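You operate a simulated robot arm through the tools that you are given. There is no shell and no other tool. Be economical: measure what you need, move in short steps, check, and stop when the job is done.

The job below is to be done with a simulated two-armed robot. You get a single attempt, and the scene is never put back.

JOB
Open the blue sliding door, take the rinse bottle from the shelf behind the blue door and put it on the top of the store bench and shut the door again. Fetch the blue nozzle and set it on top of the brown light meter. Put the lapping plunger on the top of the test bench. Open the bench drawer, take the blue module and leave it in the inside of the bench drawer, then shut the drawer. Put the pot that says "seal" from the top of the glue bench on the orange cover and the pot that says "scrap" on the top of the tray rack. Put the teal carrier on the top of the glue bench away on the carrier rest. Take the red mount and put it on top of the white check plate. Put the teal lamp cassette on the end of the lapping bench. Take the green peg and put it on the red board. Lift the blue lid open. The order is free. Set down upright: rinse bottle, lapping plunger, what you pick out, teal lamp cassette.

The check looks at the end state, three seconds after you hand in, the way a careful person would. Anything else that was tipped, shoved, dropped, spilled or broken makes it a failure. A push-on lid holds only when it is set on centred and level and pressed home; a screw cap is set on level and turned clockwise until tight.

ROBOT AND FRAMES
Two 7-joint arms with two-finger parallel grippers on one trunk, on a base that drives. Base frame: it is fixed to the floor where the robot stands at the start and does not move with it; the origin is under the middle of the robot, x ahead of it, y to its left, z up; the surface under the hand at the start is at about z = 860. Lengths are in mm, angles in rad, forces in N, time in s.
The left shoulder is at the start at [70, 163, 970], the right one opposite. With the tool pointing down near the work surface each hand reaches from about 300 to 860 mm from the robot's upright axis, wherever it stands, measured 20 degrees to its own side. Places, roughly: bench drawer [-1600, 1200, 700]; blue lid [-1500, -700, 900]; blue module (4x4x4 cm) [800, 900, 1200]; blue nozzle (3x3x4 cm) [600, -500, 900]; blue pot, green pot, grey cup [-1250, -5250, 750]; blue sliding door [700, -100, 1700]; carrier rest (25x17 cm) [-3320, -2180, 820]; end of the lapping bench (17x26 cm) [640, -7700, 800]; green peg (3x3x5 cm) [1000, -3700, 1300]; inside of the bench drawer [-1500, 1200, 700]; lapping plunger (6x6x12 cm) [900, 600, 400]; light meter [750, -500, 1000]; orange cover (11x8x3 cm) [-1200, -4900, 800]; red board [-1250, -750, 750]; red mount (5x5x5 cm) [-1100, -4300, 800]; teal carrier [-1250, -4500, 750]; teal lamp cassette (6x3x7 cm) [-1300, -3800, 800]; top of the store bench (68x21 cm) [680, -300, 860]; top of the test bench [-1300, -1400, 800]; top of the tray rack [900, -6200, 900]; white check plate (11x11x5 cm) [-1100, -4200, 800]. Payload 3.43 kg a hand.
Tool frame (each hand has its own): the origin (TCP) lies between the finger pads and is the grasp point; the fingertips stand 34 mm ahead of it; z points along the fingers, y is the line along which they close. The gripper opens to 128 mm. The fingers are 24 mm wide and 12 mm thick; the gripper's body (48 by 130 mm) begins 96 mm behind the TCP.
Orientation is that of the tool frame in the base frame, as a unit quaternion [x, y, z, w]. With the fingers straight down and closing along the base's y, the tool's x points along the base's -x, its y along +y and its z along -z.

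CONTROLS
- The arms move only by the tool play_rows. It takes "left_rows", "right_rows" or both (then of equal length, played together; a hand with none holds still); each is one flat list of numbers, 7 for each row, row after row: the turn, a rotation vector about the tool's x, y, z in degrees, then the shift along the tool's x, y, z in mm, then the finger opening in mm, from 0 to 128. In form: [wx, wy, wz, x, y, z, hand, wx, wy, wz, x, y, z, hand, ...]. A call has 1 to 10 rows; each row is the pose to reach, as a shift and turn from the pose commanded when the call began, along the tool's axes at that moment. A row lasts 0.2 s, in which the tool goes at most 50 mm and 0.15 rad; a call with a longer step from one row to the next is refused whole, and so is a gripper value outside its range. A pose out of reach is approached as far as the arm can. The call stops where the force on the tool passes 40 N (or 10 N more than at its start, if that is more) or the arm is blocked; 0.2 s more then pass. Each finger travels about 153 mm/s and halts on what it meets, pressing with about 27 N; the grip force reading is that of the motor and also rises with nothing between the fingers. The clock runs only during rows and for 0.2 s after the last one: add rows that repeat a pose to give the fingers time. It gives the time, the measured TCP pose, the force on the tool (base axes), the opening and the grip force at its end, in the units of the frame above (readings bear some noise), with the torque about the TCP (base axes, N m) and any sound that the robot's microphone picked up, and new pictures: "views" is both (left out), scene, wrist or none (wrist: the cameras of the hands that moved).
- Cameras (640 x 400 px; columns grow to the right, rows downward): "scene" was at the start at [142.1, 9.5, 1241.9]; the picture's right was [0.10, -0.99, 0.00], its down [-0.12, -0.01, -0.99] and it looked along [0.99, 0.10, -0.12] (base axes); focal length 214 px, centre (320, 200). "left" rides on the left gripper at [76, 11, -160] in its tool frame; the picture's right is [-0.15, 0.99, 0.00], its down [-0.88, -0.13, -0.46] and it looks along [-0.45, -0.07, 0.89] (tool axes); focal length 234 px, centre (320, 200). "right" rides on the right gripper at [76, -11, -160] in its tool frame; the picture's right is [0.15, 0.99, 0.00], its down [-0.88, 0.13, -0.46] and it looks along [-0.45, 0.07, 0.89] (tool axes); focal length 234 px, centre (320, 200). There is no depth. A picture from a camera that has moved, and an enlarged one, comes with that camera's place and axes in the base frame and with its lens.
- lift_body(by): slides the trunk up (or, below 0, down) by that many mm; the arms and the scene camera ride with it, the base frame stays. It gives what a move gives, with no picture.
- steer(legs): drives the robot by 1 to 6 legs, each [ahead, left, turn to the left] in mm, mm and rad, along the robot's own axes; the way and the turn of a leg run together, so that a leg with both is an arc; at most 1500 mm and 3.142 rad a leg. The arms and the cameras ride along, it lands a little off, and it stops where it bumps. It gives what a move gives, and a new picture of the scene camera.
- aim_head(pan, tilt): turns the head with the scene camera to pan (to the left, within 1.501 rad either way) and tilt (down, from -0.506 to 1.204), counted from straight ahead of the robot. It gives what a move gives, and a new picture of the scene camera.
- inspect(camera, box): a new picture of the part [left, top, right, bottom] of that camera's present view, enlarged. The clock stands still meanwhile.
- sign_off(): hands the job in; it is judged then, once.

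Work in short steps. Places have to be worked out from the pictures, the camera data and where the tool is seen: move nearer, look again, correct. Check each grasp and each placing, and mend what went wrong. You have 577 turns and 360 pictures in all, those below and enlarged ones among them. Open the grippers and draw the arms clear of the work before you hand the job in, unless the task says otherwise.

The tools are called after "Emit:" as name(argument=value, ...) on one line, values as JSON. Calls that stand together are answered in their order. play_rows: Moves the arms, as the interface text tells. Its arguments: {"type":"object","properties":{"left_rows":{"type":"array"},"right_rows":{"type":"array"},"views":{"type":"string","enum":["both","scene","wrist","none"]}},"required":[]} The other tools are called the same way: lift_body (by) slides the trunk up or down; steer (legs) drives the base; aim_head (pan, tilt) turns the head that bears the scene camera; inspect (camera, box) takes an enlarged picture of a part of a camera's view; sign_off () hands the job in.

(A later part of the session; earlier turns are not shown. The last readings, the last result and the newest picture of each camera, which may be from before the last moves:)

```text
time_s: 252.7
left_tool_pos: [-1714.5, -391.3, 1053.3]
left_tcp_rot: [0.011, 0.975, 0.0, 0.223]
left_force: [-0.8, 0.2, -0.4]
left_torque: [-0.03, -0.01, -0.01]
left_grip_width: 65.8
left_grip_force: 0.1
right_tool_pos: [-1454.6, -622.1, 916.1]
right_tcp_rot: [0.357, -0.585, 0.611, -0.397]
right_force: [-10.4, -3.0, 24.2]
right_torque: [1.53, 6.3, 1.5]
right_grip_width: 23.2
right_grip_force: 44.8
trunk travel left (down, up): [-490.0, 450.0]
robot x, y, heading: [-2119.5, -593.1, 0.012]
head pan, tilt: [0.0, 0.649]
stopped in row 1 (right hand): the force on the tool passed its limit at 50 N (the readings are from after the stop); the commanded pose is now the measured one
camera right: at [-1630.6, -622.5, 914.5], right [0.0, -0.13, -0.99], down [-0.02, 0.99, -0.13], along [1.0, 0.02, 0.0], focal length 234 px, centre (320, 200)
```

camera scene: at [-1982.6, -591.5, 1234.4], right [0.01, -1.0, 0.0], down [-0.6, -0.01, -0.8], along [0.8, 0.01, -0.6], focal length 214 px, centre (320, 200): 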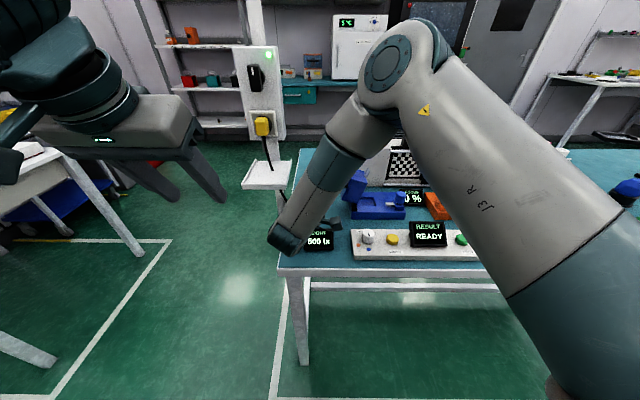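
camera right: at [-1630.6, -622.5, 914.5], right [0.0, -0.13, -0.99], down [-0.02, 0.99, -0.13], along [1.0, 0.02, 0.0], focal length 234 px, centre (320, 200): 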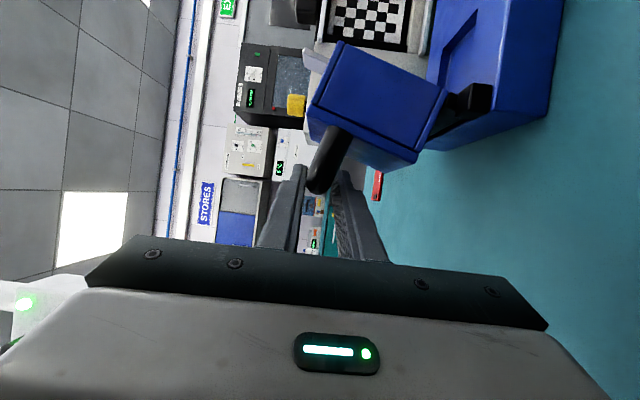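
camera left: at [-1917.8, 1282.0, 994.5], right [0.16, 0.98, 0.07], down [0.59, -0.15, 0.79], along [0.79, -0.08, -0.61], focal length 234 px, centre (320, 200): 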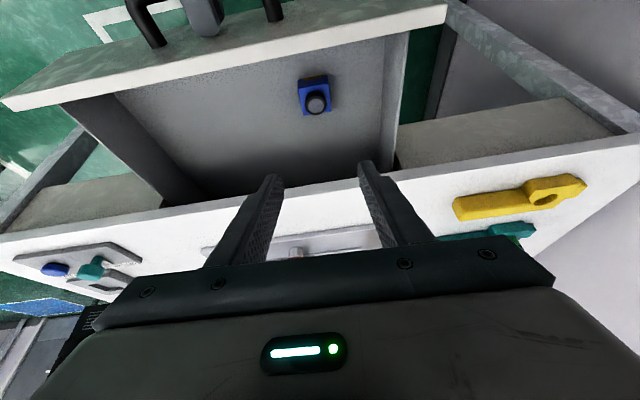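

It resists – the stop seems reached. Open the fingers slowly and see whether the lid stays.

Emit:
play_rows(right_rows=[0, 0, 0, 0, 0, 0, 25, 0, 0, 0, 0, 0, 0, 32, 0, 0, 0, 0, 0, 0, 40, 0, 0, 0, 0, 0, 0, 40], views="wrist")

```text
time_s: 253.7
left_tool_pos: [-1715.0, -390.4, 1055.0]
left_tcp_rot: [0.01, 0.975, 0.0, 0.223]
left_force: [0.0, 0.1, 0.5]
left_torque: [-0.02, -0.03, 0.02]
left_grip_width: 66.2
left_grip_force: 0.0
right_tool_pos: [-1453.4, -623.3, 916.7]
right_tcp_rot: [0.355, -0.585, 0.612, -0.396]
right_force: [-12.3, -2.5, 29.3]
right_torque: [1.34, 4.69, 0.97]
right_grip_width: 40.1
right_grip_force: 0.2
trunk travel left (down, up): [-490.0, 450.0]
robot x, y, heading: [-2118.0, -595.4, 0.009]
head pan, tilt: [0.0, 0.649]
camera right: at [-1630.5, -622.5, 914.3], right [0.01, -0.13, -0.99], down [-0.02, 0.99, -0.13], along [1.0, 0.02, 0.0], focal length 234 px, centre (320, 200)
```

right: 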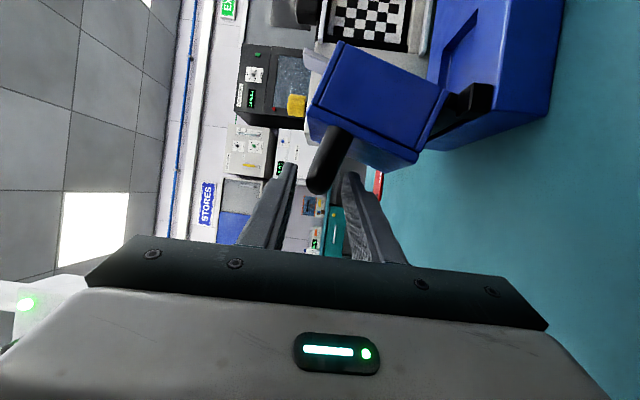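

The lid stays, but the hand is still loaded (29 N up, torque): its body likely rests on the LIGHT sign. Open wider and raise 25 mm.

Emit:
play_rows(right_rows=[0, 0, 0, 0, 0, 0, 65, 0, 0, 0, 0, 0, 0, 90, 0, 0, 0, 0, -8, 0, 90, 0, 0, 0, 0, -16, 1, 90, 0, 0, 0, 0, -24, 1.5, 90], views="both")

```text
time_s: 254.9
left_tool_pos: [-1711.5, -390.8, 1052.6]
left_tcp_rot: [0.01, 0.975, 0.0, 0.222]
left_force: [0.3, 0.1, -0.2]
left_torque: [0.04, -0.01, -0.01]
left_grip_width: 65.9
left_grip_force: 0.1
right_tool_pos: [-1451.1, -623.6, 938.0]
right_tcp_rot: [0.357, -0.586, 0.61, -0.396]
right_force: [0.7, -0.2, -0.3]
right_torque: [-0.02, 0.01, -0.02]
right_grip_width: 90.0
right_grip_force: 0.1
trunk travel left (down, up): [-490.0, 450.0]
robot x, y, heading: [-2117.5, -590.2, 0.009]
head pan, tilt: [0.0, 0.649]
camera scene: at [-1979.2, -591.4, 1233.4], right [0.01, -1.0, 0.0], down [-0.6, -0.01, -0.8], along [0.8, 0.01, -0.6], focal length 214 px, centre (320, 200)
camera right: at [-1627.8, -623.4, 935.6], right [0.0, -0.13, -0.99], down [-0.02, 0.99, -0.13], along [1.0, 0.02, 0.0], focal length 234 px, centre (320, 200)
```

scene: 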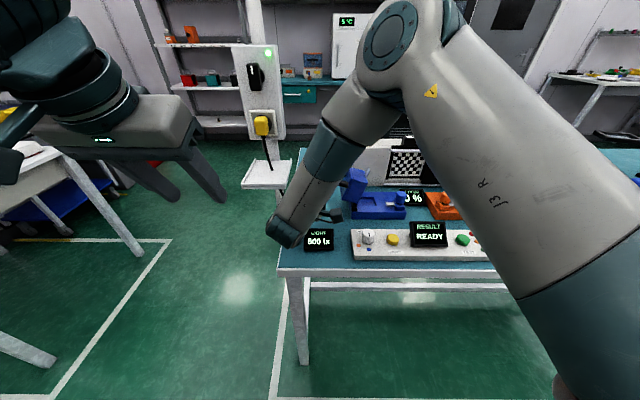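
right: 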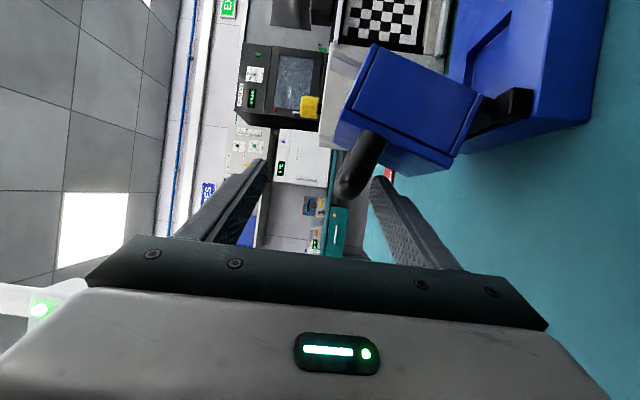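

Contact is gone, the lid stays put and the sign is undisturbed. To test if the lid can open further, I withdraw, roll the hand back, and will push on the lid's inner face.

Emit:
play_rows(right_rows=[0, 0, 0, 0, -10, -28, 90, 0, 0, 0, 0, -20, -56, 90, 0, 0, 0, 0, -30, -84, 90, 0, 0, 0, 0, -40, -110, 90], views="none")

Emit:
play_rows(right_rows=[-3.7, 0.6, 7.7, 18, 3, 9, 60, -7.3, 1.1, 15.3, 35, 6, 19, 40, -11, 1.7, 23, 53, 9, 28, 20, -14.6, 2.3, 30.6, 70, 13, 37, 10, -18.3, 2.8, 38.3, 88, 16, 46, 10, -21.9, 3.4, 45.9, 106, 19, 56, 10, -25.6, 4, 53.6, 123, 22, 65, 10, -29.2, 4.6, 61.2, 141, 25, 74, 10, -32.9, 5.1, 68.9, 158, 28, 83, 10, -36.5, 5.7, 76.5, 176, 31, 93, 10], views="scene")

Emit:
inspect(camera="scene", box=[290, 150, 450, 250])

```text
time_s: 256.1
left_tool_pos: [-1711.8, -391.4, 1052.7]
left_tcp_rot: [0.01, 0.975, 0.0, 0.221]
left_force: [0.0, -1.2, -0.1]
left_torque: [0.01, -0.01, 0.02]
left_grip_width: 66.2
left_grip_force: 0.1
right_tool_pos: [-1548.3, -591.2, 933.9]
right_tcp_rot: [-0.37, 0.613, -0.596, 0.362]
right_force: [-0.1, -0.3, -0.3]
right_torque: [0.02, 0.01, 0.02]
right_grip_width: 89.6
right_grip_force: 0.0
trunk travel left (down, up): [-490.0, 450.0]
robot x, y, heading: [-2116.8, -593.3, 0.009]
head pan, tilt: [0.0, 0.649]
stopped in row 4 (right hand): the arm was blocked; the commanded pose is now the measured one
```

```text
time_s: 258.3
left_tool_pos: [-1712.9, -391.3, 1053.7]
left_tcp_rot: [0.011, 0.975, 0.0, 0.223]
left_force: [0.3, -0.4, -0.2]
left_torque: [0.0, -0.03, 0.0]
left_grip_width: 65.8
left_grip_force: 0.0
right_tool_pos: [-1539.1, -787.6, 901.3]
right_tcp_rot: [0.02, 0.866, -0.057, 0.496]
right_force: [0.2, 0.4, 0.2]
right_torque: [0.03, 0.02, 0.02]
right_grip_width: 10.1
right_grip_force: 0.1
right hand out of reach, approached as far as the arm can: row 10
trunk travel left (down, up): [-490.0, 450.0]
robot x, y, heading: [-2119.6, -591.7, 0.011]
head pan, tilt: [0.0, 0.649]
camera scene: at [-1980.1, -592.9, 1233.7], right [0.01, -1.0, 0.0], down [-0.6, 0.0, -0.8], along [0.8, 0.01, -0.6], focal length 214 px, centre (320, 200)
```

scene: 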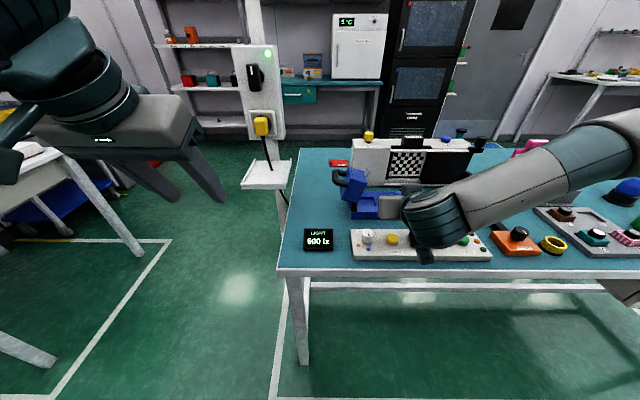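

```text
4.00 times, centred on (370, 200) of scene
camera zoom: at [-1980.1, -592.9, 1233.7], right [0.01, -1.0, 0.0], down [-0.6, 0.0, -0.8], along [0.8, 0.01, -0.6], focal length 858 px, centre (120, 200)
```

zoom: 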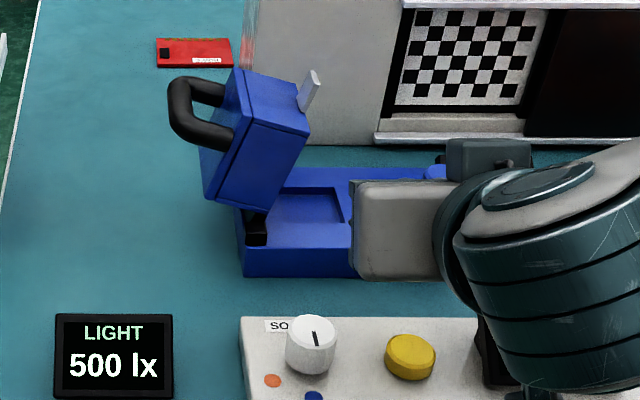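

Lid is at ~70°. Bring the closed fingers beside its inner face and push gently toward +y.

Emit:
play_rows(right_rows=[0, 0, 0, -9.5, 41.9, -10, 10, 0, 0, 0, -33, 46, 31, 10, 0, 0, 0, -57.6, 50.5, 71.3, 10, 0, 0, 0, -57.8, 60.4, 70, 10, 0, 0, 0, -58, 70.3, 69, 10, 0, 0, 0, -58.2, 80.2, 67.7, 10, 0, 0, 0, -58.4, 90, 66.5, 10, 0, 0, 0, -58.6, 100, 65.3, 10], views="none")

Emit:
inspect(camera="scene", box=[290, 150, 450, 250])

```text
time_s: 260.1
left_tool_pos: [-1712.9, -395.3, 1054.1]
left_tcp_rot: [0.013, 0.975, 0.001, 0.223]
left_force: [-0.1, 0.4, -0.7]
left_torque: [-0.05, 0.06, -0.01]
left_grip_width: 65.8
left_grip_force: 0.1
right_tool_pos: [-1441.6, -707.9, 911.3]
right_tcp_rot: [0.029, 0.865, -0.067, 0.496]
right_force: [-7.0, -18.8, 4.9]
right_torque: [0.32, 0.1, 0.98]
right_grip_width: 0.0
right_grip_force: 0.1
trunk travel left (down, up): [-490.0, 450.0]
robot x, y, heading: [-2115.6, -591.6, 0.006]
head pan, tilt: [0.0, 0.649]
stopped in row 8 (right hand): the force on the tool passed its limit at 44 N (the readings are from after the stop); the commanded pose is now the measured one
```

```text
4.00 times, centred on (370, 200) of scene
camera zoom: at [-1980.9, -594.7, 1233.7], right [0.0, -1.0, 0.0], down [-0.6, 0.0, -0.8], along [0.8, 0.0, -0.6], focal length 858 px, centre (120, 200)
```

zoom: 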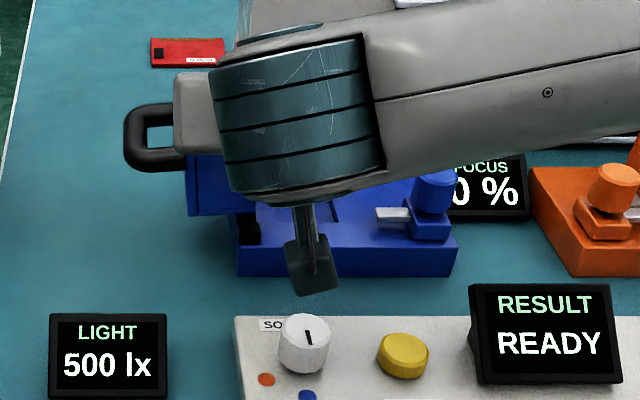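

The lid is now ~90° open and against its stop. Withdraw: −y first, then back.

Emit:
play_rows(right_rows=[0, 0, 0, 0, -15, 0, 10, 0, 0, 0, 0, -32, 0, 10, 0, 0, 0, -20, -32, -40, 10, 0, 0, 0, -40, -32, -80, 10, 0, 0, 0, -60, -32, -120, 10], views="none")

Emit:
inspect(camera="scene", box=[290, 150, 450, 250])

```text
time_s: 261.3
left_tool_pos: [-1713.1, -391.8, 1052.0]
left_tcp_rot: [0.012, 0.975, 0.0, 0.222]
left_force: [-0.1, 1.0, -0.2]
left_torque: [-0.07, -0.02, -0.02]
left_grip_width: 66.0
left_grip_force: 0.1
right_tool_pos: [-1517.9, -718.2, 1025.9]
right_tcp_rot: [0.026, 0.865, -0.065, 0.496]
right_force: [-0.5, 0.2, 0.0]
right_torque: [-0.02, 0.0, 0.01]
right_grip_width: 10.0
right_grip_force: 0.1
trunk travel left (down, up): [-490.0, 450.0]
robot x, y, heading: [-2114.8, -590.8, 0.009]
head pan, tilt: [0.0, 0.649]
```

```text
4.00 times, centred on (370, 200) of scene
camera zoom: at [-1980.7, -592.1, 1233.6], right [0.0, -1.0, 0.0], down [-0.6, 0.0, -0.8], along [0.8, 0.0, -0.6], focal length 858 px, centre (120, 200)
```

zoom: 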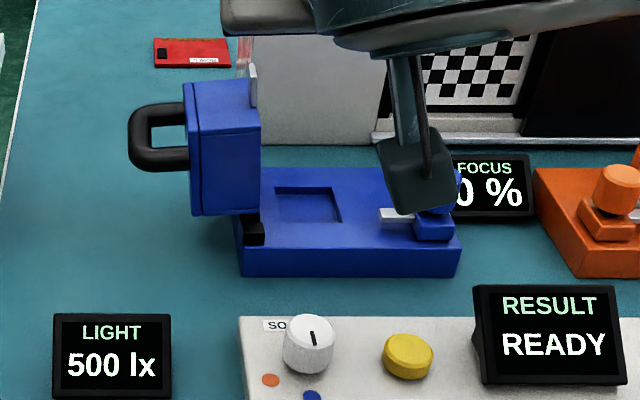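

Lid is open and stays. Now look toward −y to decide the route to the glue bench.

Emit:
aim_head(pan=-1.3, tilt=0.2)

```text
time_s: 262.8
left_tool_pos: [-1710.9, -393.6, 1053.7]
left_tcp_rot: [0.011, 0.975, 0.0, 0.221]
left_force: [-0.4, -0.6, -0.4]
left_torque: [-0.02, 0.01, 0.0]
left_grip_width: 65.8
left_grip_force: 0.0
right_tool_pos: [-1515.7, -717.5, 1024.1]
right_tcp_rot: [0.027, 0.865, -0.066, 0.496]
right_force: [-0.1, -0.4, 0.5]
right_torque: [-0.01, 0.01, 0.01]
right_grip_width: 10.1
right_grip_force: 0.0
trunk travel left (down, up): [-490.0, 450.0]
robot x, y, heading: [-2118.1, -593.0, 0.005]
head pan, tilt: [-1.3, 0.201]
camera scene: at [-2040.9, -682.9, 1274.6], right [-0.96, -0.27, 0.0], down [-0.05, 0.19, -0.98], along [0.27, -0.94, -0.2], focal length 214 px, centre (320, 200)
```

scene: 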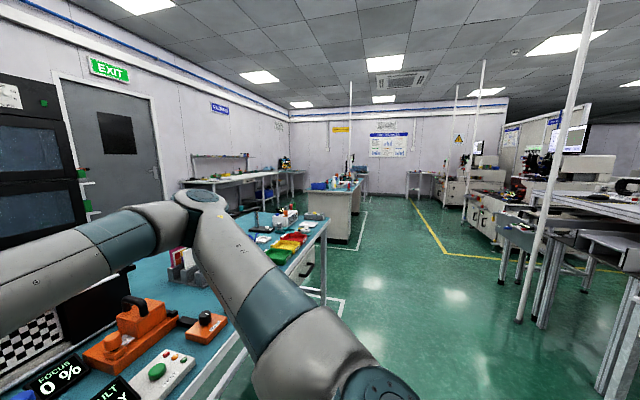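

The aisle on this side is clear. Back off, turn to face −y and drive toward the glue bench.

Emit:
steer(legs=[[-230, 0, 0], [0, 0, -1.575], [1300, 0, 0]])

Emit:
aim_head(pan=0.3, tilt=0.25)

```text
time_s: 274.5
left_tool_pos: [-2138.9, -2298.7, 1052.7]
left_tcp_rot: [0.697, 0.682, -0.156, 0.157]
left_force: [0.2, -0.4, 0.0]
left_torque: [0.01, 0.01, 0.02]
left_grip_width: 66.2
left_grip_force: 0.1
right_tool_pos: [-2461.8, -2495.4, 1024.6]
right_tcp_rot: [0.629, 0.595, -0.396, 0.305]
right_force: [-0.1, -0.6, -0.2]
right_torque: [0.02, -0.02, 0.01]
right_grip_width: 10.0
right_grip_force: 0.1
trunk travel left (down, up): [-490.0, 450.0]
robot x, y, heading: [-2341.7, -1893.3, -1.56]
head pan, tilt: [-1.3, 0.201]
camera scene: at [-2429.5, -1970.8, 1274.6], right [-0.27, 0.96, 0.0], down [0.19, 0.06, -0.98], along [-0.94, -0.27, -0.2], focal length 214 px, centre (320, 200)
```

scene: 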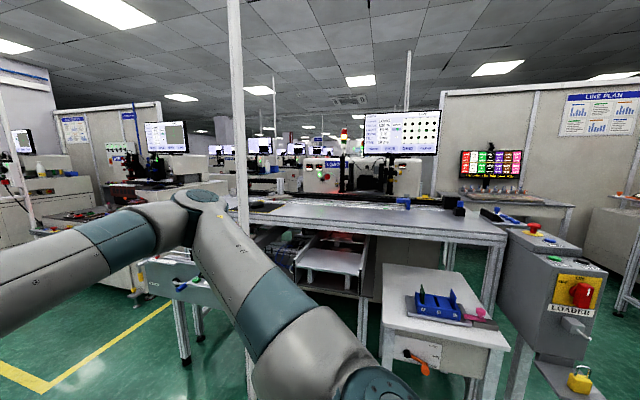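

```text
time_s: 276.1
left_tool_pos: [-2139.1, -2298.8, 1051.5]
left_tcp_rot: [0.697, 0.682, -0.157, 0.157]
left_force: [-0.1, -0.5, 1.6]
left_torque: [0.03, 0.01, 0.03]
left_grip_width: 66.0
left_grip_force: 0.1
right_tool_pos: [-2460.9, -2495.3, 1026.4]
right_tcp_rot: [0.629, 0.594, -0.397, 0.306]
right_force: [-0.7, 0.1, -0.4]
right_torque: [0.0, 0.02, -0.05]
right_grip_width: 10.0
right_grip_force: 0.1
trunk travel left (down, up): [-490.0, 450.0]
robot x, y, heading: [-2337.5, -1893.9, -1.559]
head pan, tilt: [0.3, 0.25]
camera scene: at [-2311.7, -2033.9, 1270.0], right [-0.95, -0.3, 0.0], down [-0.07, 0.24, -0.97], along [0.29, -0.92, -0.25], focal length 214 px, centre (320, 200)
```

scene: 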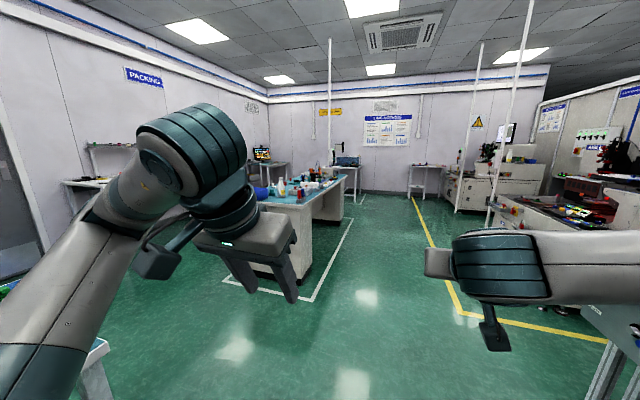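

Glue bench spans about x −1640…−1000, y −3600…−5400; the items need access from its front (x≈−400). I go through the gap at y≈−2900, turning to face −x and reversing.

Emit:
steer(legs=[[1000, 500, 0], [0, 0, -1.58]])

Emit:
aim_head(pan=1.4, tilt=0.3)

```text
time_s: 285.8
left_tool_pos: [-2238.9, -3087.3, 1053.8]
left_tcp_rot: [0.975, -0.029, -0.222, -0.005]
left_force: [-0.2, 0.4, 1.2]
left_torque: [0.0, -0.02, -0.04]
left_grip_width: 66.0
left_grip_force: 0.0
right_tool_pos: [-2421.5, -2758.6, 1024.3]
right_tcp_rot: [0.865, -0.042, -0.495, -0.075]
right_force: [0.1, 0.2, -0.5]
right_torque: [-0.01, 0.01, 0.02]
right_grip_width: 10.0
right_grip_force: 0.1
trunk travel left (down, up): [-490.0, 450.0]
robot x, y, heading: [-1826.0, -2900.3, 3.113]
head pan, tilt: [0.3, 0.25]
camera scene: at [-1967.0, -2926.5, 1270.0], right [-0.27, 0.96, 0.0], down [0.24, 0.07, -0.97], along [-0.93, -0.26, -0.25], focal length 214 px, centre (320, 200)
```

scene: 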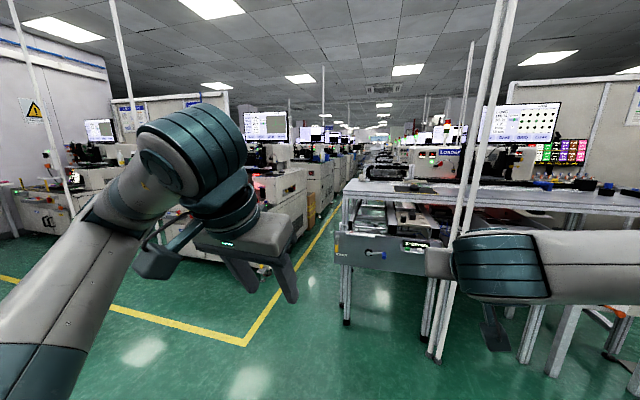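

```text
time_s: 287.1
left_tool_pos: [-2237.8, -3088.0, 1053.6]
left_tcp_rot: [0.975, -0.029, -0.221, -0.004]
left_force: [-0.3, -0.4, -0.5]
left_torque: [-0.04, 0.03, -0.04]
left_grip_width: 66.0
left_grip_force: 0.0
right_tool_pos: [-2422.1, -2756.8, 1025.6]
right_tcp_rot: [0.865, -0.042, -0.495, -0.074]
right_force: [0.3, 0.4, 0.5]
right_torque: [-0.03, 0.0, 0.01]
right_grip_width: 10.0
right_grip_force: 0.1
trunk travel left (down, up): [-490.0, 450.0]
robot x, y, heading: [-1826.8, -2905.0, 3.109]
head pan, tilt: [1.4, 0.3]
camera scene: at [-1895.8, -2993.4, 1265.3], right [-0.98, 0.2, 0.0], down [0.06, 0.29, -0.96], along [-0.19, -0.94, -0.3], focal length 214 px, centre (320, 200)
```

scene: 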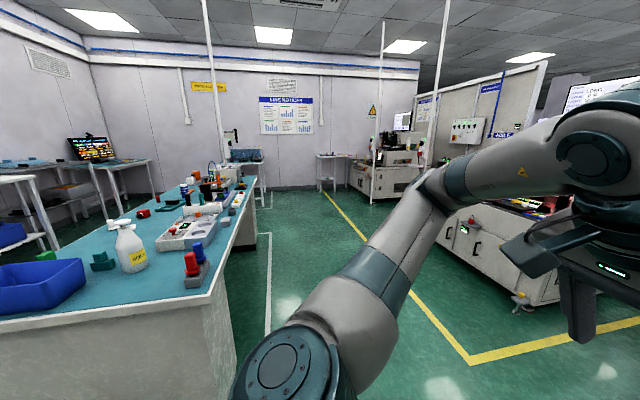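

Now reverse through the gap to the front side.

Emit:
steer(legs=[[0, 0, 0.03], [-1400, 0, 0]])

Emit:
aim_head(pan=1.3, tilt=0.3)

```text
time_s: 294.4
left_tool_pos: [-851.7, -3103.4, 1053.3]
left_tcp_rot: [0.975, -0.016, -0.221, -0.001]
left_force: [0.4, 0.9, -0.6]
left_torque: [0.01, 0.02, 0.01]
left_grip_width: 65.8
left_grip_force: 0.1
right_tool_pos: [-1042.6, -2778.6, 1024.9]
right_tcp_rot: [0.866, -0.029, -0.495, -0.067]
right_force: [0.0, -1.1, -1.7]
right_torque: [0.03, 0.01, 0.02]
right_grip_width: 9.9
right_grip_force: 0.1
trunk travel left (down, up): [-490.0, 450.0]
robot x, y, heading: [-443.2, -2904.2, 3.144]
head pan, tilt: [1.4, 0.3]
camera scene: at [-511.0, -2997.8, 1265.3], right [-0.98, 0.17, 0.0], down [0.05, 0.29, -0.96], along [-0.17, -0.94, -0.3], focal length 214 px, centre (320, 200)
```

scene: 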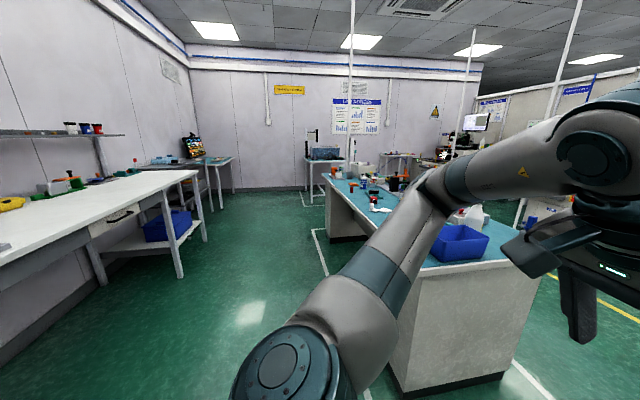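

```text
time_s: 295.1
left_tool_pos: [-851.6, -3103.7, 1052.8]
left_tcp_rot: [0.975, -0.015, -0.222, -0.001]
left_force: [0.2, -0.3, -0.4]
left_torque: [-0.01, 0.02, 0.03]
left_grip_width: 65.9
left_grip_force: 0.1
right_tool_pos: [-1042.9, -2777.6, 1024.4]
right_tcp_rot: [0.866, -0.029, -0.495, -0.067]
right_force: [-0.3, -0.3, 0.8]
right_torque: [-0.01, -0.02, -0.01]
right_grip_width: 10.1
right_grip_force: 0.2
trunk travel left (down, up): [-490.0, 450.0]
robot x, y, heading: [-446.5, -2906.0, 3.139]
head pan, tilt: [1.3, 0.3]
camera scene: at [-520.3, -2995.7, 1265.3], right [-0.96, 0.27, 0.0], down [0.08, 0.28, -0.96], along [-0.26, -0.92, -0.3], focal length 214 px, centre (320, 200)
```

scene: 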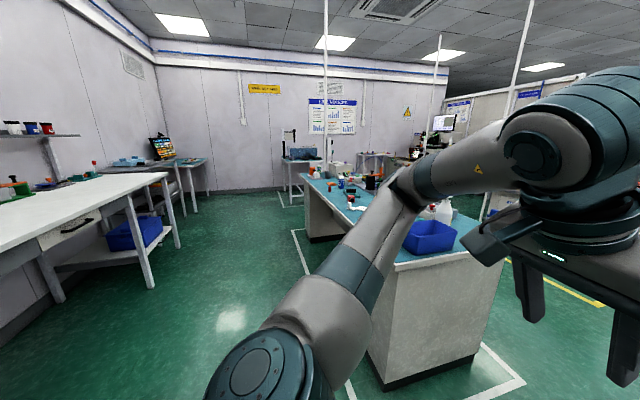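

Bench front edge is x≈−975. Back off slightly and strafe along to y≈−4000, facing the bench.

Emit:
steer(legs=[[-110, 0, 0], [0, 1100, 0]])

Emit:
aim_head(pan=0.0, tilt=0.5)

```text
time_s: 301.5
left_tool_pos: [-730.6, -4216.0, 1052.3]
left_tcp_rot: [0.975, -0.005, -0.222, 0.002]
left_force: [0.7, -0.1, 0.0]
left_torque: [0.01, 0.02, 0.0]
left_grip_width: 65.9
left_grip_force: 0.1
right_tool_pos: [-929.8, -3895.5, 1025.8]
right_tcp_rot: [0.866, -0.021, -0.496, -0.062]
right_force: [0.3, -0.3, -0.2]
right_torque: [0.04, 0.02, 0.0]
right_grip_width: 10.0
right_grip_force: 0.1
trunk travel left (down, up): [-490.0, 450.0]
robot x, y, heading: [-330.5, -4012.8, -3.126]
head pan, tilt: [1.3, 0.3]
camera scene: at [-402.4, -4103.6, 1265.3], right [-0.97, 0.25, 0.0], down [0.07, 0.29, -0.96], along [-0.24, -0.92, -0.3], focal length 214 px, centre (320, 200)
```

scene: 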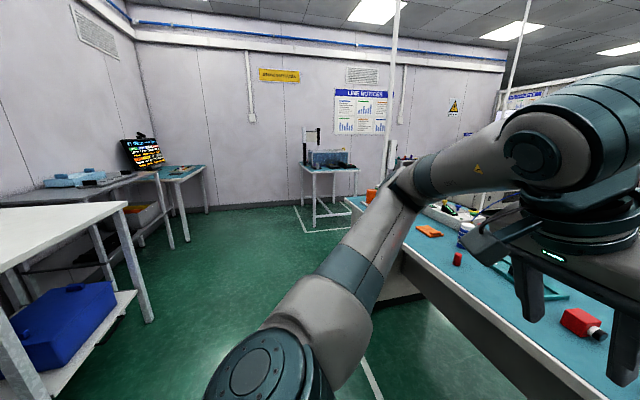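

```text
time_s: 303.0
left_tool_pos: [-731.5, -4216.1, 1052.7]
left_tcp_rot: [0.975, -0.005, -0.221, 0.001]
left_force: [-0.4, 0.4, 0.3]
left_torque: [0.0, -0.02, -0.02]
left_grip_width: 66.3
left_grip_force: 0.1
right_tool_pos: [-930.0, -3894.8, 1025.0]
right_tcp_rot: [0.866, -0.021, -0.496, -0.063]
right_force: [-0.8, 1.1, 0.0]
right_torque: [-0.01, 0.01, 0.02]
right_grip_width: 9.9
right_grip_force: 0.1
trunk travel left (down, up): [-490.0, 450.0]
robot x, y, heading: [-329.6, -4007.9, -3.121]
head pan, tilt: [0.0, 0.499]
camera scene: at [-470.0, -4014.5, 1246.9], right [-0.02, 1.0, 0.0], down [0.48, 0.01, -0.88], along [-0.88, -0.02, -0.48], focal length 214 px, centre (320, 200)
```

scene: 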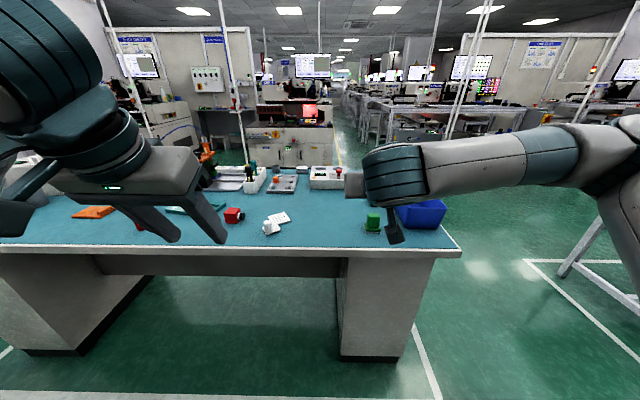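

The arms hide the bench; spread both hands outward and up.

Emit:
play_rows(left_rows=[0, 0, 0, -10, 35, -20, 66, 0, 0, 0, -20, 70, -40, 66, 0, 0, 0, -30, 105, -60, 66, 0, 0, 0, -40, 140, -80, 66, 0, 0, 0, -50, 175, -100, 66], right_rows=[0, 6, 0, -15, -40, -10, 60, 0, 12, 0, -30, -80, -20, 60, 0, 18, 0, -45, -120, -30, 60, 0, 24, 0, -60, -160, -40, 60, 0, 30, 0, -70, -200, -50, 60], views="scene")

Emit:
inspect(camera="scene", box=[180, 140, 500, 260])

```text
time_s: 304.2
left_tool_pos: [-732.3, -4393.8, 1166.9]
left_tcp_rot: [0.975, -0.006, -0.223, 0.001]
left_force: [-0.1, -0.1, 0.2]
left_torque: [-0.02, 0.02, -0.02]
left_grip_width: 66.2
left_grip_force: 0.0
right_tool_pos: [-901.2, -3704.7, 1129.1]
right_tcp_rot: [0.965, -0.035, -0.256, -0.054]
right_force: [0.3, 0.3, 1.0]
right_torque: [-0.03, 0.01, 0.01]
right_grip_width: 60.0
right_grip_force: 0.1
trunk travel left (down, up): [-490.0, 450.0]
robot x, y, heading: [-328.0, -4013.4, -3.124]
head pan, tilt: [0.0, 0.499]
camera scene: at [-468.5, -4014.4, 1247.0], right [-0.02, 1.0, 0.0], down [0.48, 0.01, -0.88], along [-0.88, -0.01, -0.48], focal length 214 px, centre (320, 200)
```

scene: 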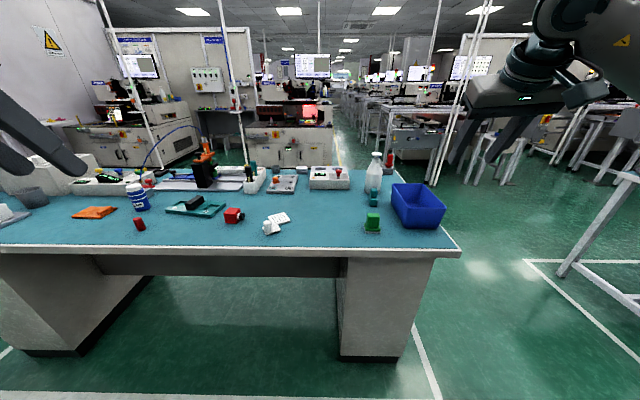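

```text
2.00 times, centred on (340, 200) of scene
camera zoom: at [-468.5, -4014.4, 1247.0], right [-0.02, 1.0, 0.0], down [0.48, 0.01, -0.88], along [-0.88, -0.01, -0.48], focal length 429 px, centre (280, 200)
```

zoom: 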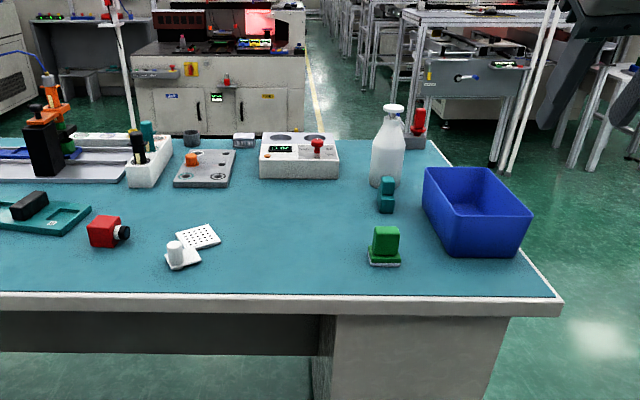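

Red mount ≈(−1118, −4345), white check plate ≈(−1089, −4209). Move the robot closer and zoom on both.

Emit:
steer(legs=[[0, 170, -0.017], [130, 0, 0]])

Emit:
inspect(camera="scene", box=[240, 180, 400, 280])

```text
time_s: 306.6
left_tool_pos: [-868.7, -4555.8, 1165.4]
left_tcp_rot: [0.975, -0.014, -0.221, -0.001]
left_force: [0.3, 0.0, -0.6]
left_torque: [0.01, 0.0, 0.02]
left_grip_width: 65.8
left_grip_force: 0.1
right_tool_pos: [-1027.3, -3865.3, 1127.7]
right_tcp_rot: [0.964, -0.043, -0.255, -0.056]
right_force: [-0.5, -0.7, 1.4]
right_torque: [-0.02, -0.01, -0.02]
right_grip_width: 59.9
right_grip_force: 0.1
trunk travel left (down, up): [-490.0, 450.0]
robot x, y, heading: [-458.4, -4183.2, -3.137]
head pan, tilt: [0.0, 0.499]
camera scene: at [-599.0, -4181.2, 1246.8], right [0.0, 1.0, 0.0], down [0.48, 0.0, -0.88], along [-0.88, 0.0, -0.48], focal length 214 px, centre (320, 200)
```

scene: 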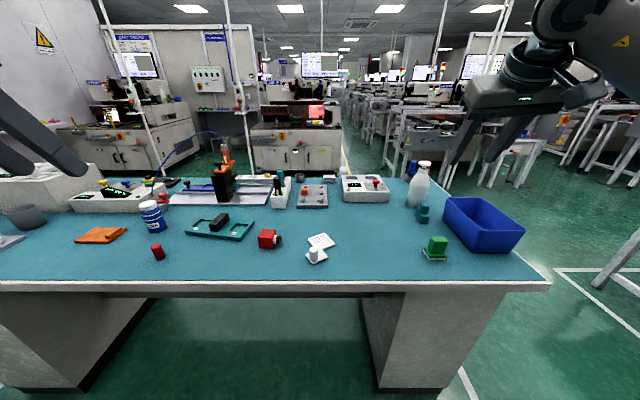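

```text
4.00 times, centred on (320, 230) of scene
camera zoom: at [-599.0, -4181.2, 1246.8], right [0.0, 1.0, 0.0], down [0.48, 0.0, -0.88], along [-0.88, 0.0, -0.48], focal length 858 px, centre (320, 80)
```

zoom: 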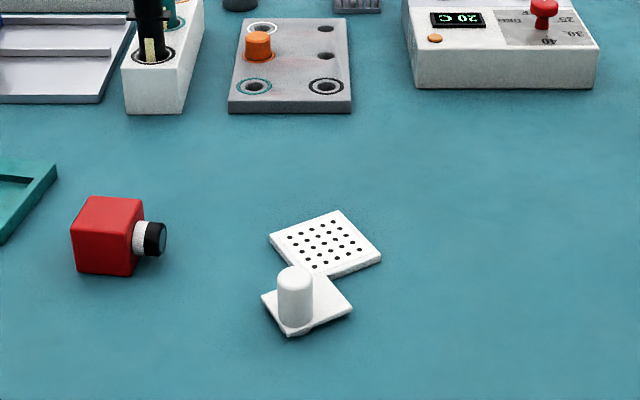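

The check plate is a perforated tile joined to one with a post; the mount's lens sticks out toward +y, so I'll grip it front–back. Turn the left hand straight down and yaw it 90° while moving over the mount.

Emit:
play_rows(left_rows=[0, 6.4, 0, 0, 0, 0, 80, 0, 12.9, 0, 0, 0, 0, 80, 0, 19.3, 0, 0, 0, 0, 80, 0, 25.7, 0, 0, 0, 0, 80], views="none")

Emit:
play_rows(left_rows=[0, 0, 8.5, -26, -21, 19, 80, 0, 0, 17, -53, -42, 39, 80, 0, 0, 25.5, -79, -63, 58, 80, 0, 0, 34, -106, -84, 78, 80, 0, 0, 42.5, -132, -105, 97, 80, 0, 0, 51, -159, -127, 117, 80, 0, 0, 59.5, -185, -148, 136, 80, 0, 0, 68, -212, -169, 156, 80, 0, 0, 76.5, -238, -190, 175, 80, 0, 0, 85, -265, -211, 195, 80], views="wrist")

```text
time_s: 307.6
left_tool_pos: [-868.4, -4556.0, 1167.0]
left_tcp_rot: [1.0, -0.013, 0.001, 0.003]
left_force: [0.0, 0.0, -0.2]
left_torque: [-0.02, 0.0, 0.0]
left_grip_width: 80.0
left_grip_force: 0.1
right_tool_pos: [-1027.5, -3865.4, 1127.6]
right_tcp_rot: [0.964, -0.044, -0.255, -0.056]
right_force: [-0.6, 0.0, -1.2]
right_torque: [-0.03, 0.0, 0.01]
right_grip_width: 60.0
right_grip_force: 0.0
trunk travel left (down, up): [-490.0, 450.0]
robot x, y, heading: [-453.5, -4181.2, -3.138]
head pan, tilt: [0.0, 0.499]
```

```text
time_s: 309.8
left_tool_pos: [-944.9, -4268.6, 952.2]
left_tcp_rot: [0.735, -0.678, 0.001, 0.004]
left_force: [-0.1, -0.4, -0.7]
left_torque: [-0.01, -0.02, 0.0]
left_grip_width: 80.2
left_grip_force: 0.0
left hand out of reach, approached as far as the arm can: row 7, 8, 9, 10
right_tool_pos: [-1026.2, -3864.6, 1127.8]
right_tcp_rot: [0.964, -0.044, -0.255, -0.056]
right_force: [-0.4, -0.4, -0.6]
right_torque: [-0.05, -0.01, 0.0]
right_grip_width: 60.1
right_grip_force: 0.0
trunk travel left (down, up): [-490.0, 450.0]
robot x, y, heading: [-460.7, -4180.5, -3.144]
head pan, tilt: [0.0, 0.499]
camera left: at [-949.9, -4346.7, 1111.2], right [-1.0, 0.07, 0.0], down [0.06, 0.89, 0.45], along [0.03, 0.45, -0.89], focal length 234 px, centre (320, 200)
```

left: 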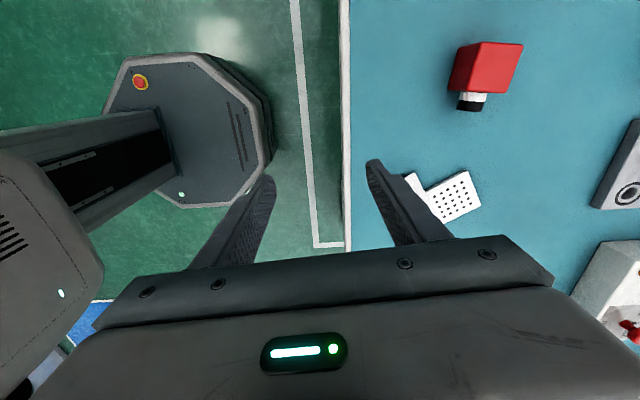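

Mount confirmed at ≈(−1133, −4341). Continue moving toward it from here.

Emit:
play_rows(left_rows=[0, 0, 1, 12, 39, 0, 80, 0, 0, 2, 23, 78, 0, 80, 0, 0, 3, 35, 117, 0, 80, 0, 0, 4, 47, 155, 0, 80, 0, 0, 4, 58, 194, 0, 80], views="wrist")

```text
time_s: 310.9
left_tool_pos: [-923.1, -4257.3, 947.0]
left_tcp_rot: [-0.705, 0.709, -0.002, -0.001]
left_force: [-0.8, -0.1, -0.3]
left_torque: [-0.02, 0.0, -0.01]
left_grip_width: 80.3
left_grip_force: 0.1
left hand out of reach, approached as far as the arm can: row 1, 2, 3, 4, 5
right_tool_pos: [-1026.2, -3864.7, 1128.4]
right_tcp_rot: [0.964, -0.044, -0.255, -0.057]
right_force: [0.7, 0.5, 1.1]
right_torque: [-0.02, -0.02, 0.01]
right_grip_width: 60.0
right_grip_force: 0.1
trunk travel left (down, up): [-490.0, 450.0]
robot x, y, heading: [-456.1, -4182.7, -3.135]
head pan, tilt: [0.0, 0.499]
camera left: at [-935.1, -4334.6, 1105.5], right [-0.99, 0.15, 0.0], down [0.14, 0.88, 0.45], along [0.07, 0.45, -0.89], focal length 234 px, centre (320, 200)
```

left: 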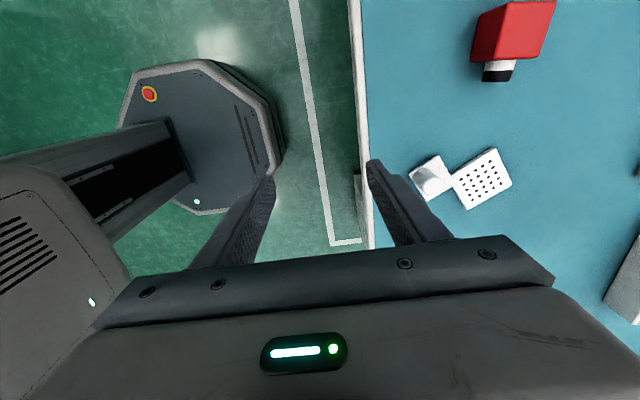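

That yaw direction is limited; rotate the other way instead.

Emit:
play_rows(left_rows=[0, 0, -8.5, 8, 3, -4, 80, 0, 0, -17, 16, 6, -8, 80, 0, 0, -25.5, 24, 9, -12, 80, 0, 0, -34, 32, 12, -16, 80, 0, 0, -42.5, 40, 15, -20, 80, 0, 0, -51, 48, 18, -24, 80, 0, 0, -59.5, 56, 21, -28, 80, 0, 0, -68, 64, 24, -32, 80, 0, 0, -76.5, 72, 27, -36, 80, 0, 0, -85, 80, 30, -40, 80], views="none")

Emit:
play_rows(left_rows=[0, 0, -8.5, -10, 0, 0, 80, 0, 0, -17, -20, 0, 0, 80, 0, 0, -25.5, -30, 0, 0, 80, 0, 0, -34, -40, 0, 0, 80, 0, 0, -42.5, -50, 0, 0, 80, 0, 0, -51, -60, 0, 0, 80, 0, 0, -59.5, -70, 0, 0, 80, 0, 0, -68, -80, 0, 0, 80, 0, 0, -76.5, -90, 0, 0, 80, 0, 0, -85, -100, 0, 0, 80], views="wrist")

```text
time_s: 313.1
left_tool_pos: [-956.7, -4337.7, 985.5]
left_tcp_rot: [0.999, -0.048, 0.001, 0.003]
left_force: [-0.1, -1.2, -0.3]
left_torque: [0.05, -0.01, 0.01]
left_grip_width: 79.8
left_grip_force: 0.1
right_tool_pos: [-1027.1, -3866.9, 1128.5]
right_tcp_rot: [0.964, -0.044, -0.255, -0.057]
right_force: [0.1, 0.0, 0.0]
right_torque: [0.0, -0.07, -0.01]
right_grip_width: 60.0
right_grip_force: 0.0
trunk travel left (down, up): [-490.0, 450.0]
robot x, y, heading: [-457.4, -4181.5, -3.143]
head pan, tilt: [0.0, 0.499]
```

```text
time_s: 315.4
left_tool_pos: [-1057.2, -4327.8, 985.5]
left_tcp_rot: [0.768, 0.64, -0.001, 0.003]
left_force: [0.4, -0.2, -0.2]
left_torque: [0.0, 0.02, 0.0]
left_grip_width: 79.8
left_grip_force: 0.1
right_tool_pos: [-1027.5, -3865.6, 1128.2]
right_tcp_rot: [0.964, -0.044, -0.255, -0.056]
right_force: [0.2, 0.0, -0.5]
right_torque: [-0.02, -0.05, 0.01]
right_grip_width: 59.9
right_grip_force: 0.1
trunk travel left (down, up): [-490.0, 450.0]
robot x, y, heading: [-455.8, -4179.7, -3.142]
head pan, tilt: [0.0, 0.499]
camera left: at [-1032.2, -4256.9, 1143.3], right [0.95, -0.32, 0.0], down [-0.29, -0.84, 0.46], along [-0.15, -0.44, -0.89], focal length 234 px, centre (320, 200)
```

left: 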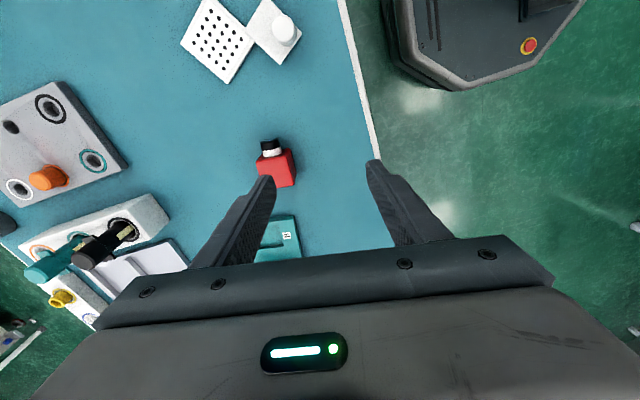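

This way works. Align the closing axis with x, move over the mount and descend partly.

Emit:
play_rows(left_rows=[0, 0, -5, -14, -33, 0, 80, 0, 0, -10.4, -28, -66, 0, 80, 0, 0, -10.4, -28, -66, 35, 80, 0, 0, -10.4, -28, -66, 65, 80], views="wrist")

```text
time_s: 316.4
left_tool_pos: [-1124.6, -4344.4, 920.9]
left_tcp_rot: [0.708, 0.706, -0.001, 0.002]
left_force: [-0.2, -0.8, -0.2]
left_torque: [0.01, -0.01, 0.03]
left_grip_width: 80.0
left_grip_force: 0.0
right_tool_pos: [-1027.2, -3865.8, 1129.0]
right_tcp_rot: [0.964, -0.043, -0.255, -0.056]
right_force: [-0.6, 0.2, 0.9]
right_torque: [0.0, -0.02, -0.01]
right_grip_width: 59.9
right_grip_force: 0.0
trunk travel left (down, up): [-490.0, 450.0]
robot x, y, heading: [-461.7, -4180.4, -3.141]
head pan, tilt: [0.0, 0.499]
camera left: at [-1115.6, -4269.6, 1078.6], right [0.99, -0.15, 0.0], down [-0.13, -0.88, 0.46], along [-0.07, -0.45, -0.89], focal length 234 px, centre (320, 200)
```

left: 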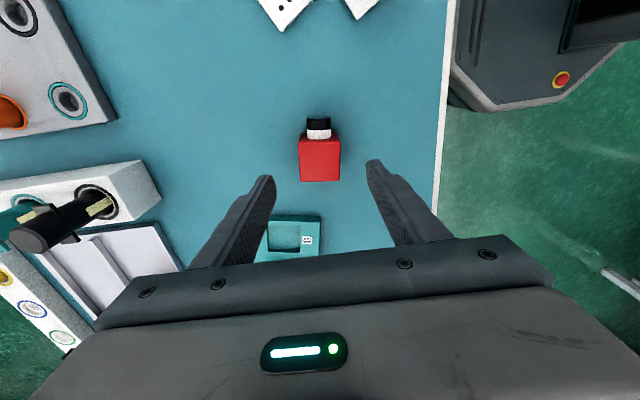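

Aligned. Descend and grip.

Emit:
play_rows(left_rows=[0, 0, 0, -3, -3, 40, 80, 0, 0, 0, -3, -3, 75, 80, 0, 0, 0, -3, -3, 83, 80, 0, 0, 0, -3, -3, 83, 55, 0, 0, 0, -3, -3, 83, 30, 0, 0, 0, -3, -3, 83, 30, 0, 0, 0, -3, -3, 60, 30, 0, 0, 0, -3, -3, 20, 30], views="wrist")

```text
time_s: 318.1
left_tool_pos: [-1127.6, -4346.2, 899.4]
left_tcp_rot: [0.708, 0.706, -0.002, 0.002]
left_force: [-0.3, 0.8, -0.1]
left_torque: [-0.01, 0.01, 0.0]
left_grip_width: 43.5
left_grip_force: 26.7
right_tool_pos: [-1025.7, -3863.8, 1128.4]
right_tcp_rot: [0.964, -0.044, -0.255, -0.056]
right_force: [1.6, -1.1, -0.3]
right_torque: [0.02, 0.01, 0.0]
right_grip_width: 60.0
right_grip_force: 0.0
trunk travel left (down, up): [-490.0, 450.0]
robot x, y, heading: [-457.3, -4183.0, -3.144]
head pan, tilt: [0.0, 0.499]
camera left: at [-1118.0, -4272.0, 1058.3], right [0.99, -0.15, 0.0], down [-0.13, -0.88, 0.46], along [-0.07, -0.46, -0.89], focal length 234 px, centre (320, 200)
```

left: 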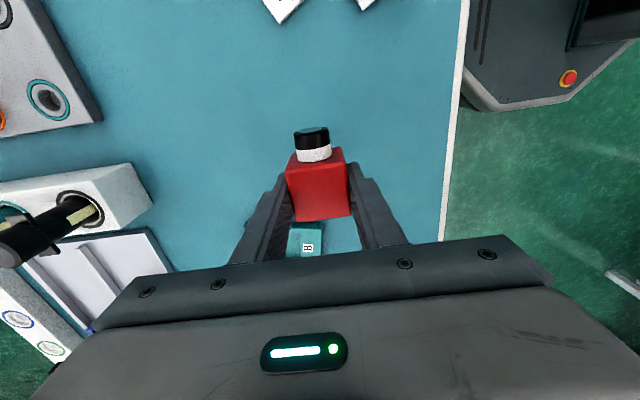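

Held (43.5 mm). Move over the perforated tile, centre ≈(−1137, −4176).

Emit:
play_rows(left_rows=[0, 0, 0, 35, -2, -10, 30, 0, 0, 0, 75, -4, -10, 30, 0, 0, 0, 115, -6, -10, 30, 0, 0, 0, 150, -8, -10, 30, 0, 0, 0, 170, -9, -10, 30, 0, 0, 0, 170, -9, 10, 30, 0, 0, 0, 170, -9, 30, 30], views="wrist")

Emit:
inspect(camera="scene", box=[260, 190, 380, 265])

```text
time_s: 319.8
left_tool_pos: [-1138.5, -4177.2, 870.0]
left_tcp_rot: [0.707, 0.707, -0.001, 0.002]
left_force: [0.1, -0.1, -1.2]
left_torque: [-0.05, 0.0, -0.01]
left_grip_width: 43.6
left_grip_force: 27.2
right_tool_pos: [-1026.6, -3865.0, 1127.8]
right_tcp_rot: [0.965, -0.044, -0.253, -0.057]
right_force: [0.3, -0.8, 0.1]
right_torque: [0.01, 0.03, -0.01]
right_grip_width: 60.0
right_grip_force: 0.1
trunk travel left (down, up): [-490.0, 450.0]
robot x, y, heading: [-456.5, -4181.0, -3.142]
head pan, tilt: [0.0, 0.499]
camera left: at [-1127.1, -4102.5, 1027.8], right [0.99, -0.15, 0.0], down [-0.13, -0.88, 0.46], along [-0.07, -0.46, -0.89], focal length 234 px, centre (320, 200)
```

left: 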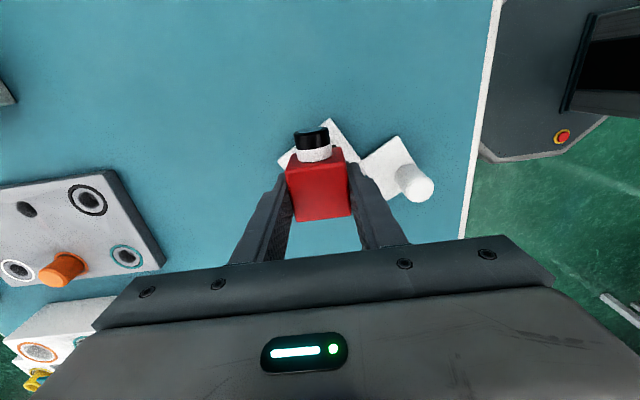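

```text
5.33 times, centred on (320, 228) of scene
camera zoom: at [-598.7, -4181.1, 1246.9], right [0.0, 1.0, 0.0], down [0.48, 0.0, -0.88], along [-0.88, 0.0, -0.48], focal length 1144 px, centre (320, 53)
```

zoom: 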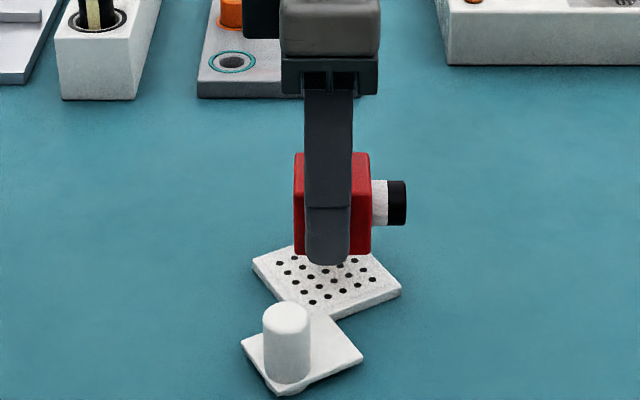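

The mount should come ~9 mm toward the robot. Adjust and lower.

Emit:
play_rows(left_rows=[0, 0, 0, 0, 9, 0, 30, 0, 0, 0, 0, 9, 10, 30, 0, 0, 0, 0, 9, 18, 30], views="none")

Emit:
inspect(camera="scene", box=[260, 190, 380, 265])

```text
time_s: 320.6
left_tool_pos: [-1126.8, -4179.4, 851.7]
left_tcp_rot: [0.707, 0.707, -0.001, 0.002]
left_force: [0.4, 0.9, 0.1]
left_torque: [0.0, 0.05, 0.01]
left_grip_width: 43.7
left_grip_force: 26.7
right_tool_pos: [-1027.3, -3866.1, 1128.7]
right_tcp_rot: [0.964, -0.044, -0.255, -0.057]
right_force: [0.4, -0.4, -0.2]
right_torque: [-0.03, -0.05, -0.01]
right_grip_width: 60.0
right_grip_force: 0.0
trunk travel left (down, up): [-490.0, 450.0]
robot x, y, heading: [-455.0, -4177.8, -3.14]
head pan, tilt: [0.0, 0.499]
```

```text
5.33 times, centred on (320, 228) of scene
camera zoom: at [-598.5, -4181.3, 1246.9], right [0.0, 1.0, 0.0], down [0.48, 0.0, -0.88], along [-0.88, 0.0, -0.48], focal length 1144 px, centre (320, 53)
```

zoom: 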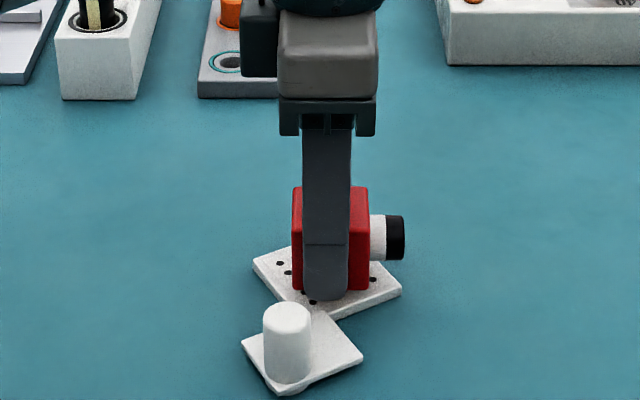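

Looks centred. Lower to contact.

Emit:
play_rows(left_rows=[0, 0, 0, 0, 0, 3, 30, 0, 0, 0, 0, 0, 6, 30], views="none")

```text
time_s: 321.1
left_tool_pos: [-1127.4, -4178.3, 845.8]
left_tcp_rot: [0.708, 0.707, -0.002, 0.002]
left_force: [0.2, -0.2, -1.8]
left_torque: [-0.02, 0.03, 0.0]
left_grip_width: 43.7
left_grip_force: 27.3
right_tool_pos: [-1028.0, -3864.4, 1128.3]
right_tcp_rot: [0.964, -0.043, -0.255, -0.057]
right_force: [-0.3, 0.3, -0.2]
right_torque: [0.01, -0.02, 0.01]
right_grip_width: 60.0
right_grip_force: 0.1
trunk travel left (down, up): [-490.0, 450.0]
robot x, y, heading: [-457.5, -4181.4, -3.146]
head pan, tilt: [0.0, 0.499]
```

Emit:
play_rows(left_rows=[0, 0, 0, 0, 0, 3, 30, 0, 0, 0, 0, 0, 5, 30], views="none")

```text
time_s: 321.8
left_tool_pos: [-1127.5, -4177.7, 844.3]
left_tcp_rot: [0.707, 0.707, -0.002, 0.001]
left_force: [-1.7, -1.0, 19.1]
left_torque: [-0.13, -0.17, -0.03]
left_grip_width: 43.6
left_grip_force: 27.0
right_tool_pos: [-1024.3, -3865.1, 1129.4]
right_tcp_rot: [0.964, -0.044, -0.256, -0.057]
right_force: [-0.5, 0.0, -0.3]
right_torque: [-0.03, -0.01, -0.04]
right_grip_width: 60.1
right_grip_force: 0.1
trunk travel left (down, up): [-490.0, 450.0]
robot x, y, heading: [-456.6, -4176.1, -3.14]
head pan, tilt: [0.0, 0.499]
```

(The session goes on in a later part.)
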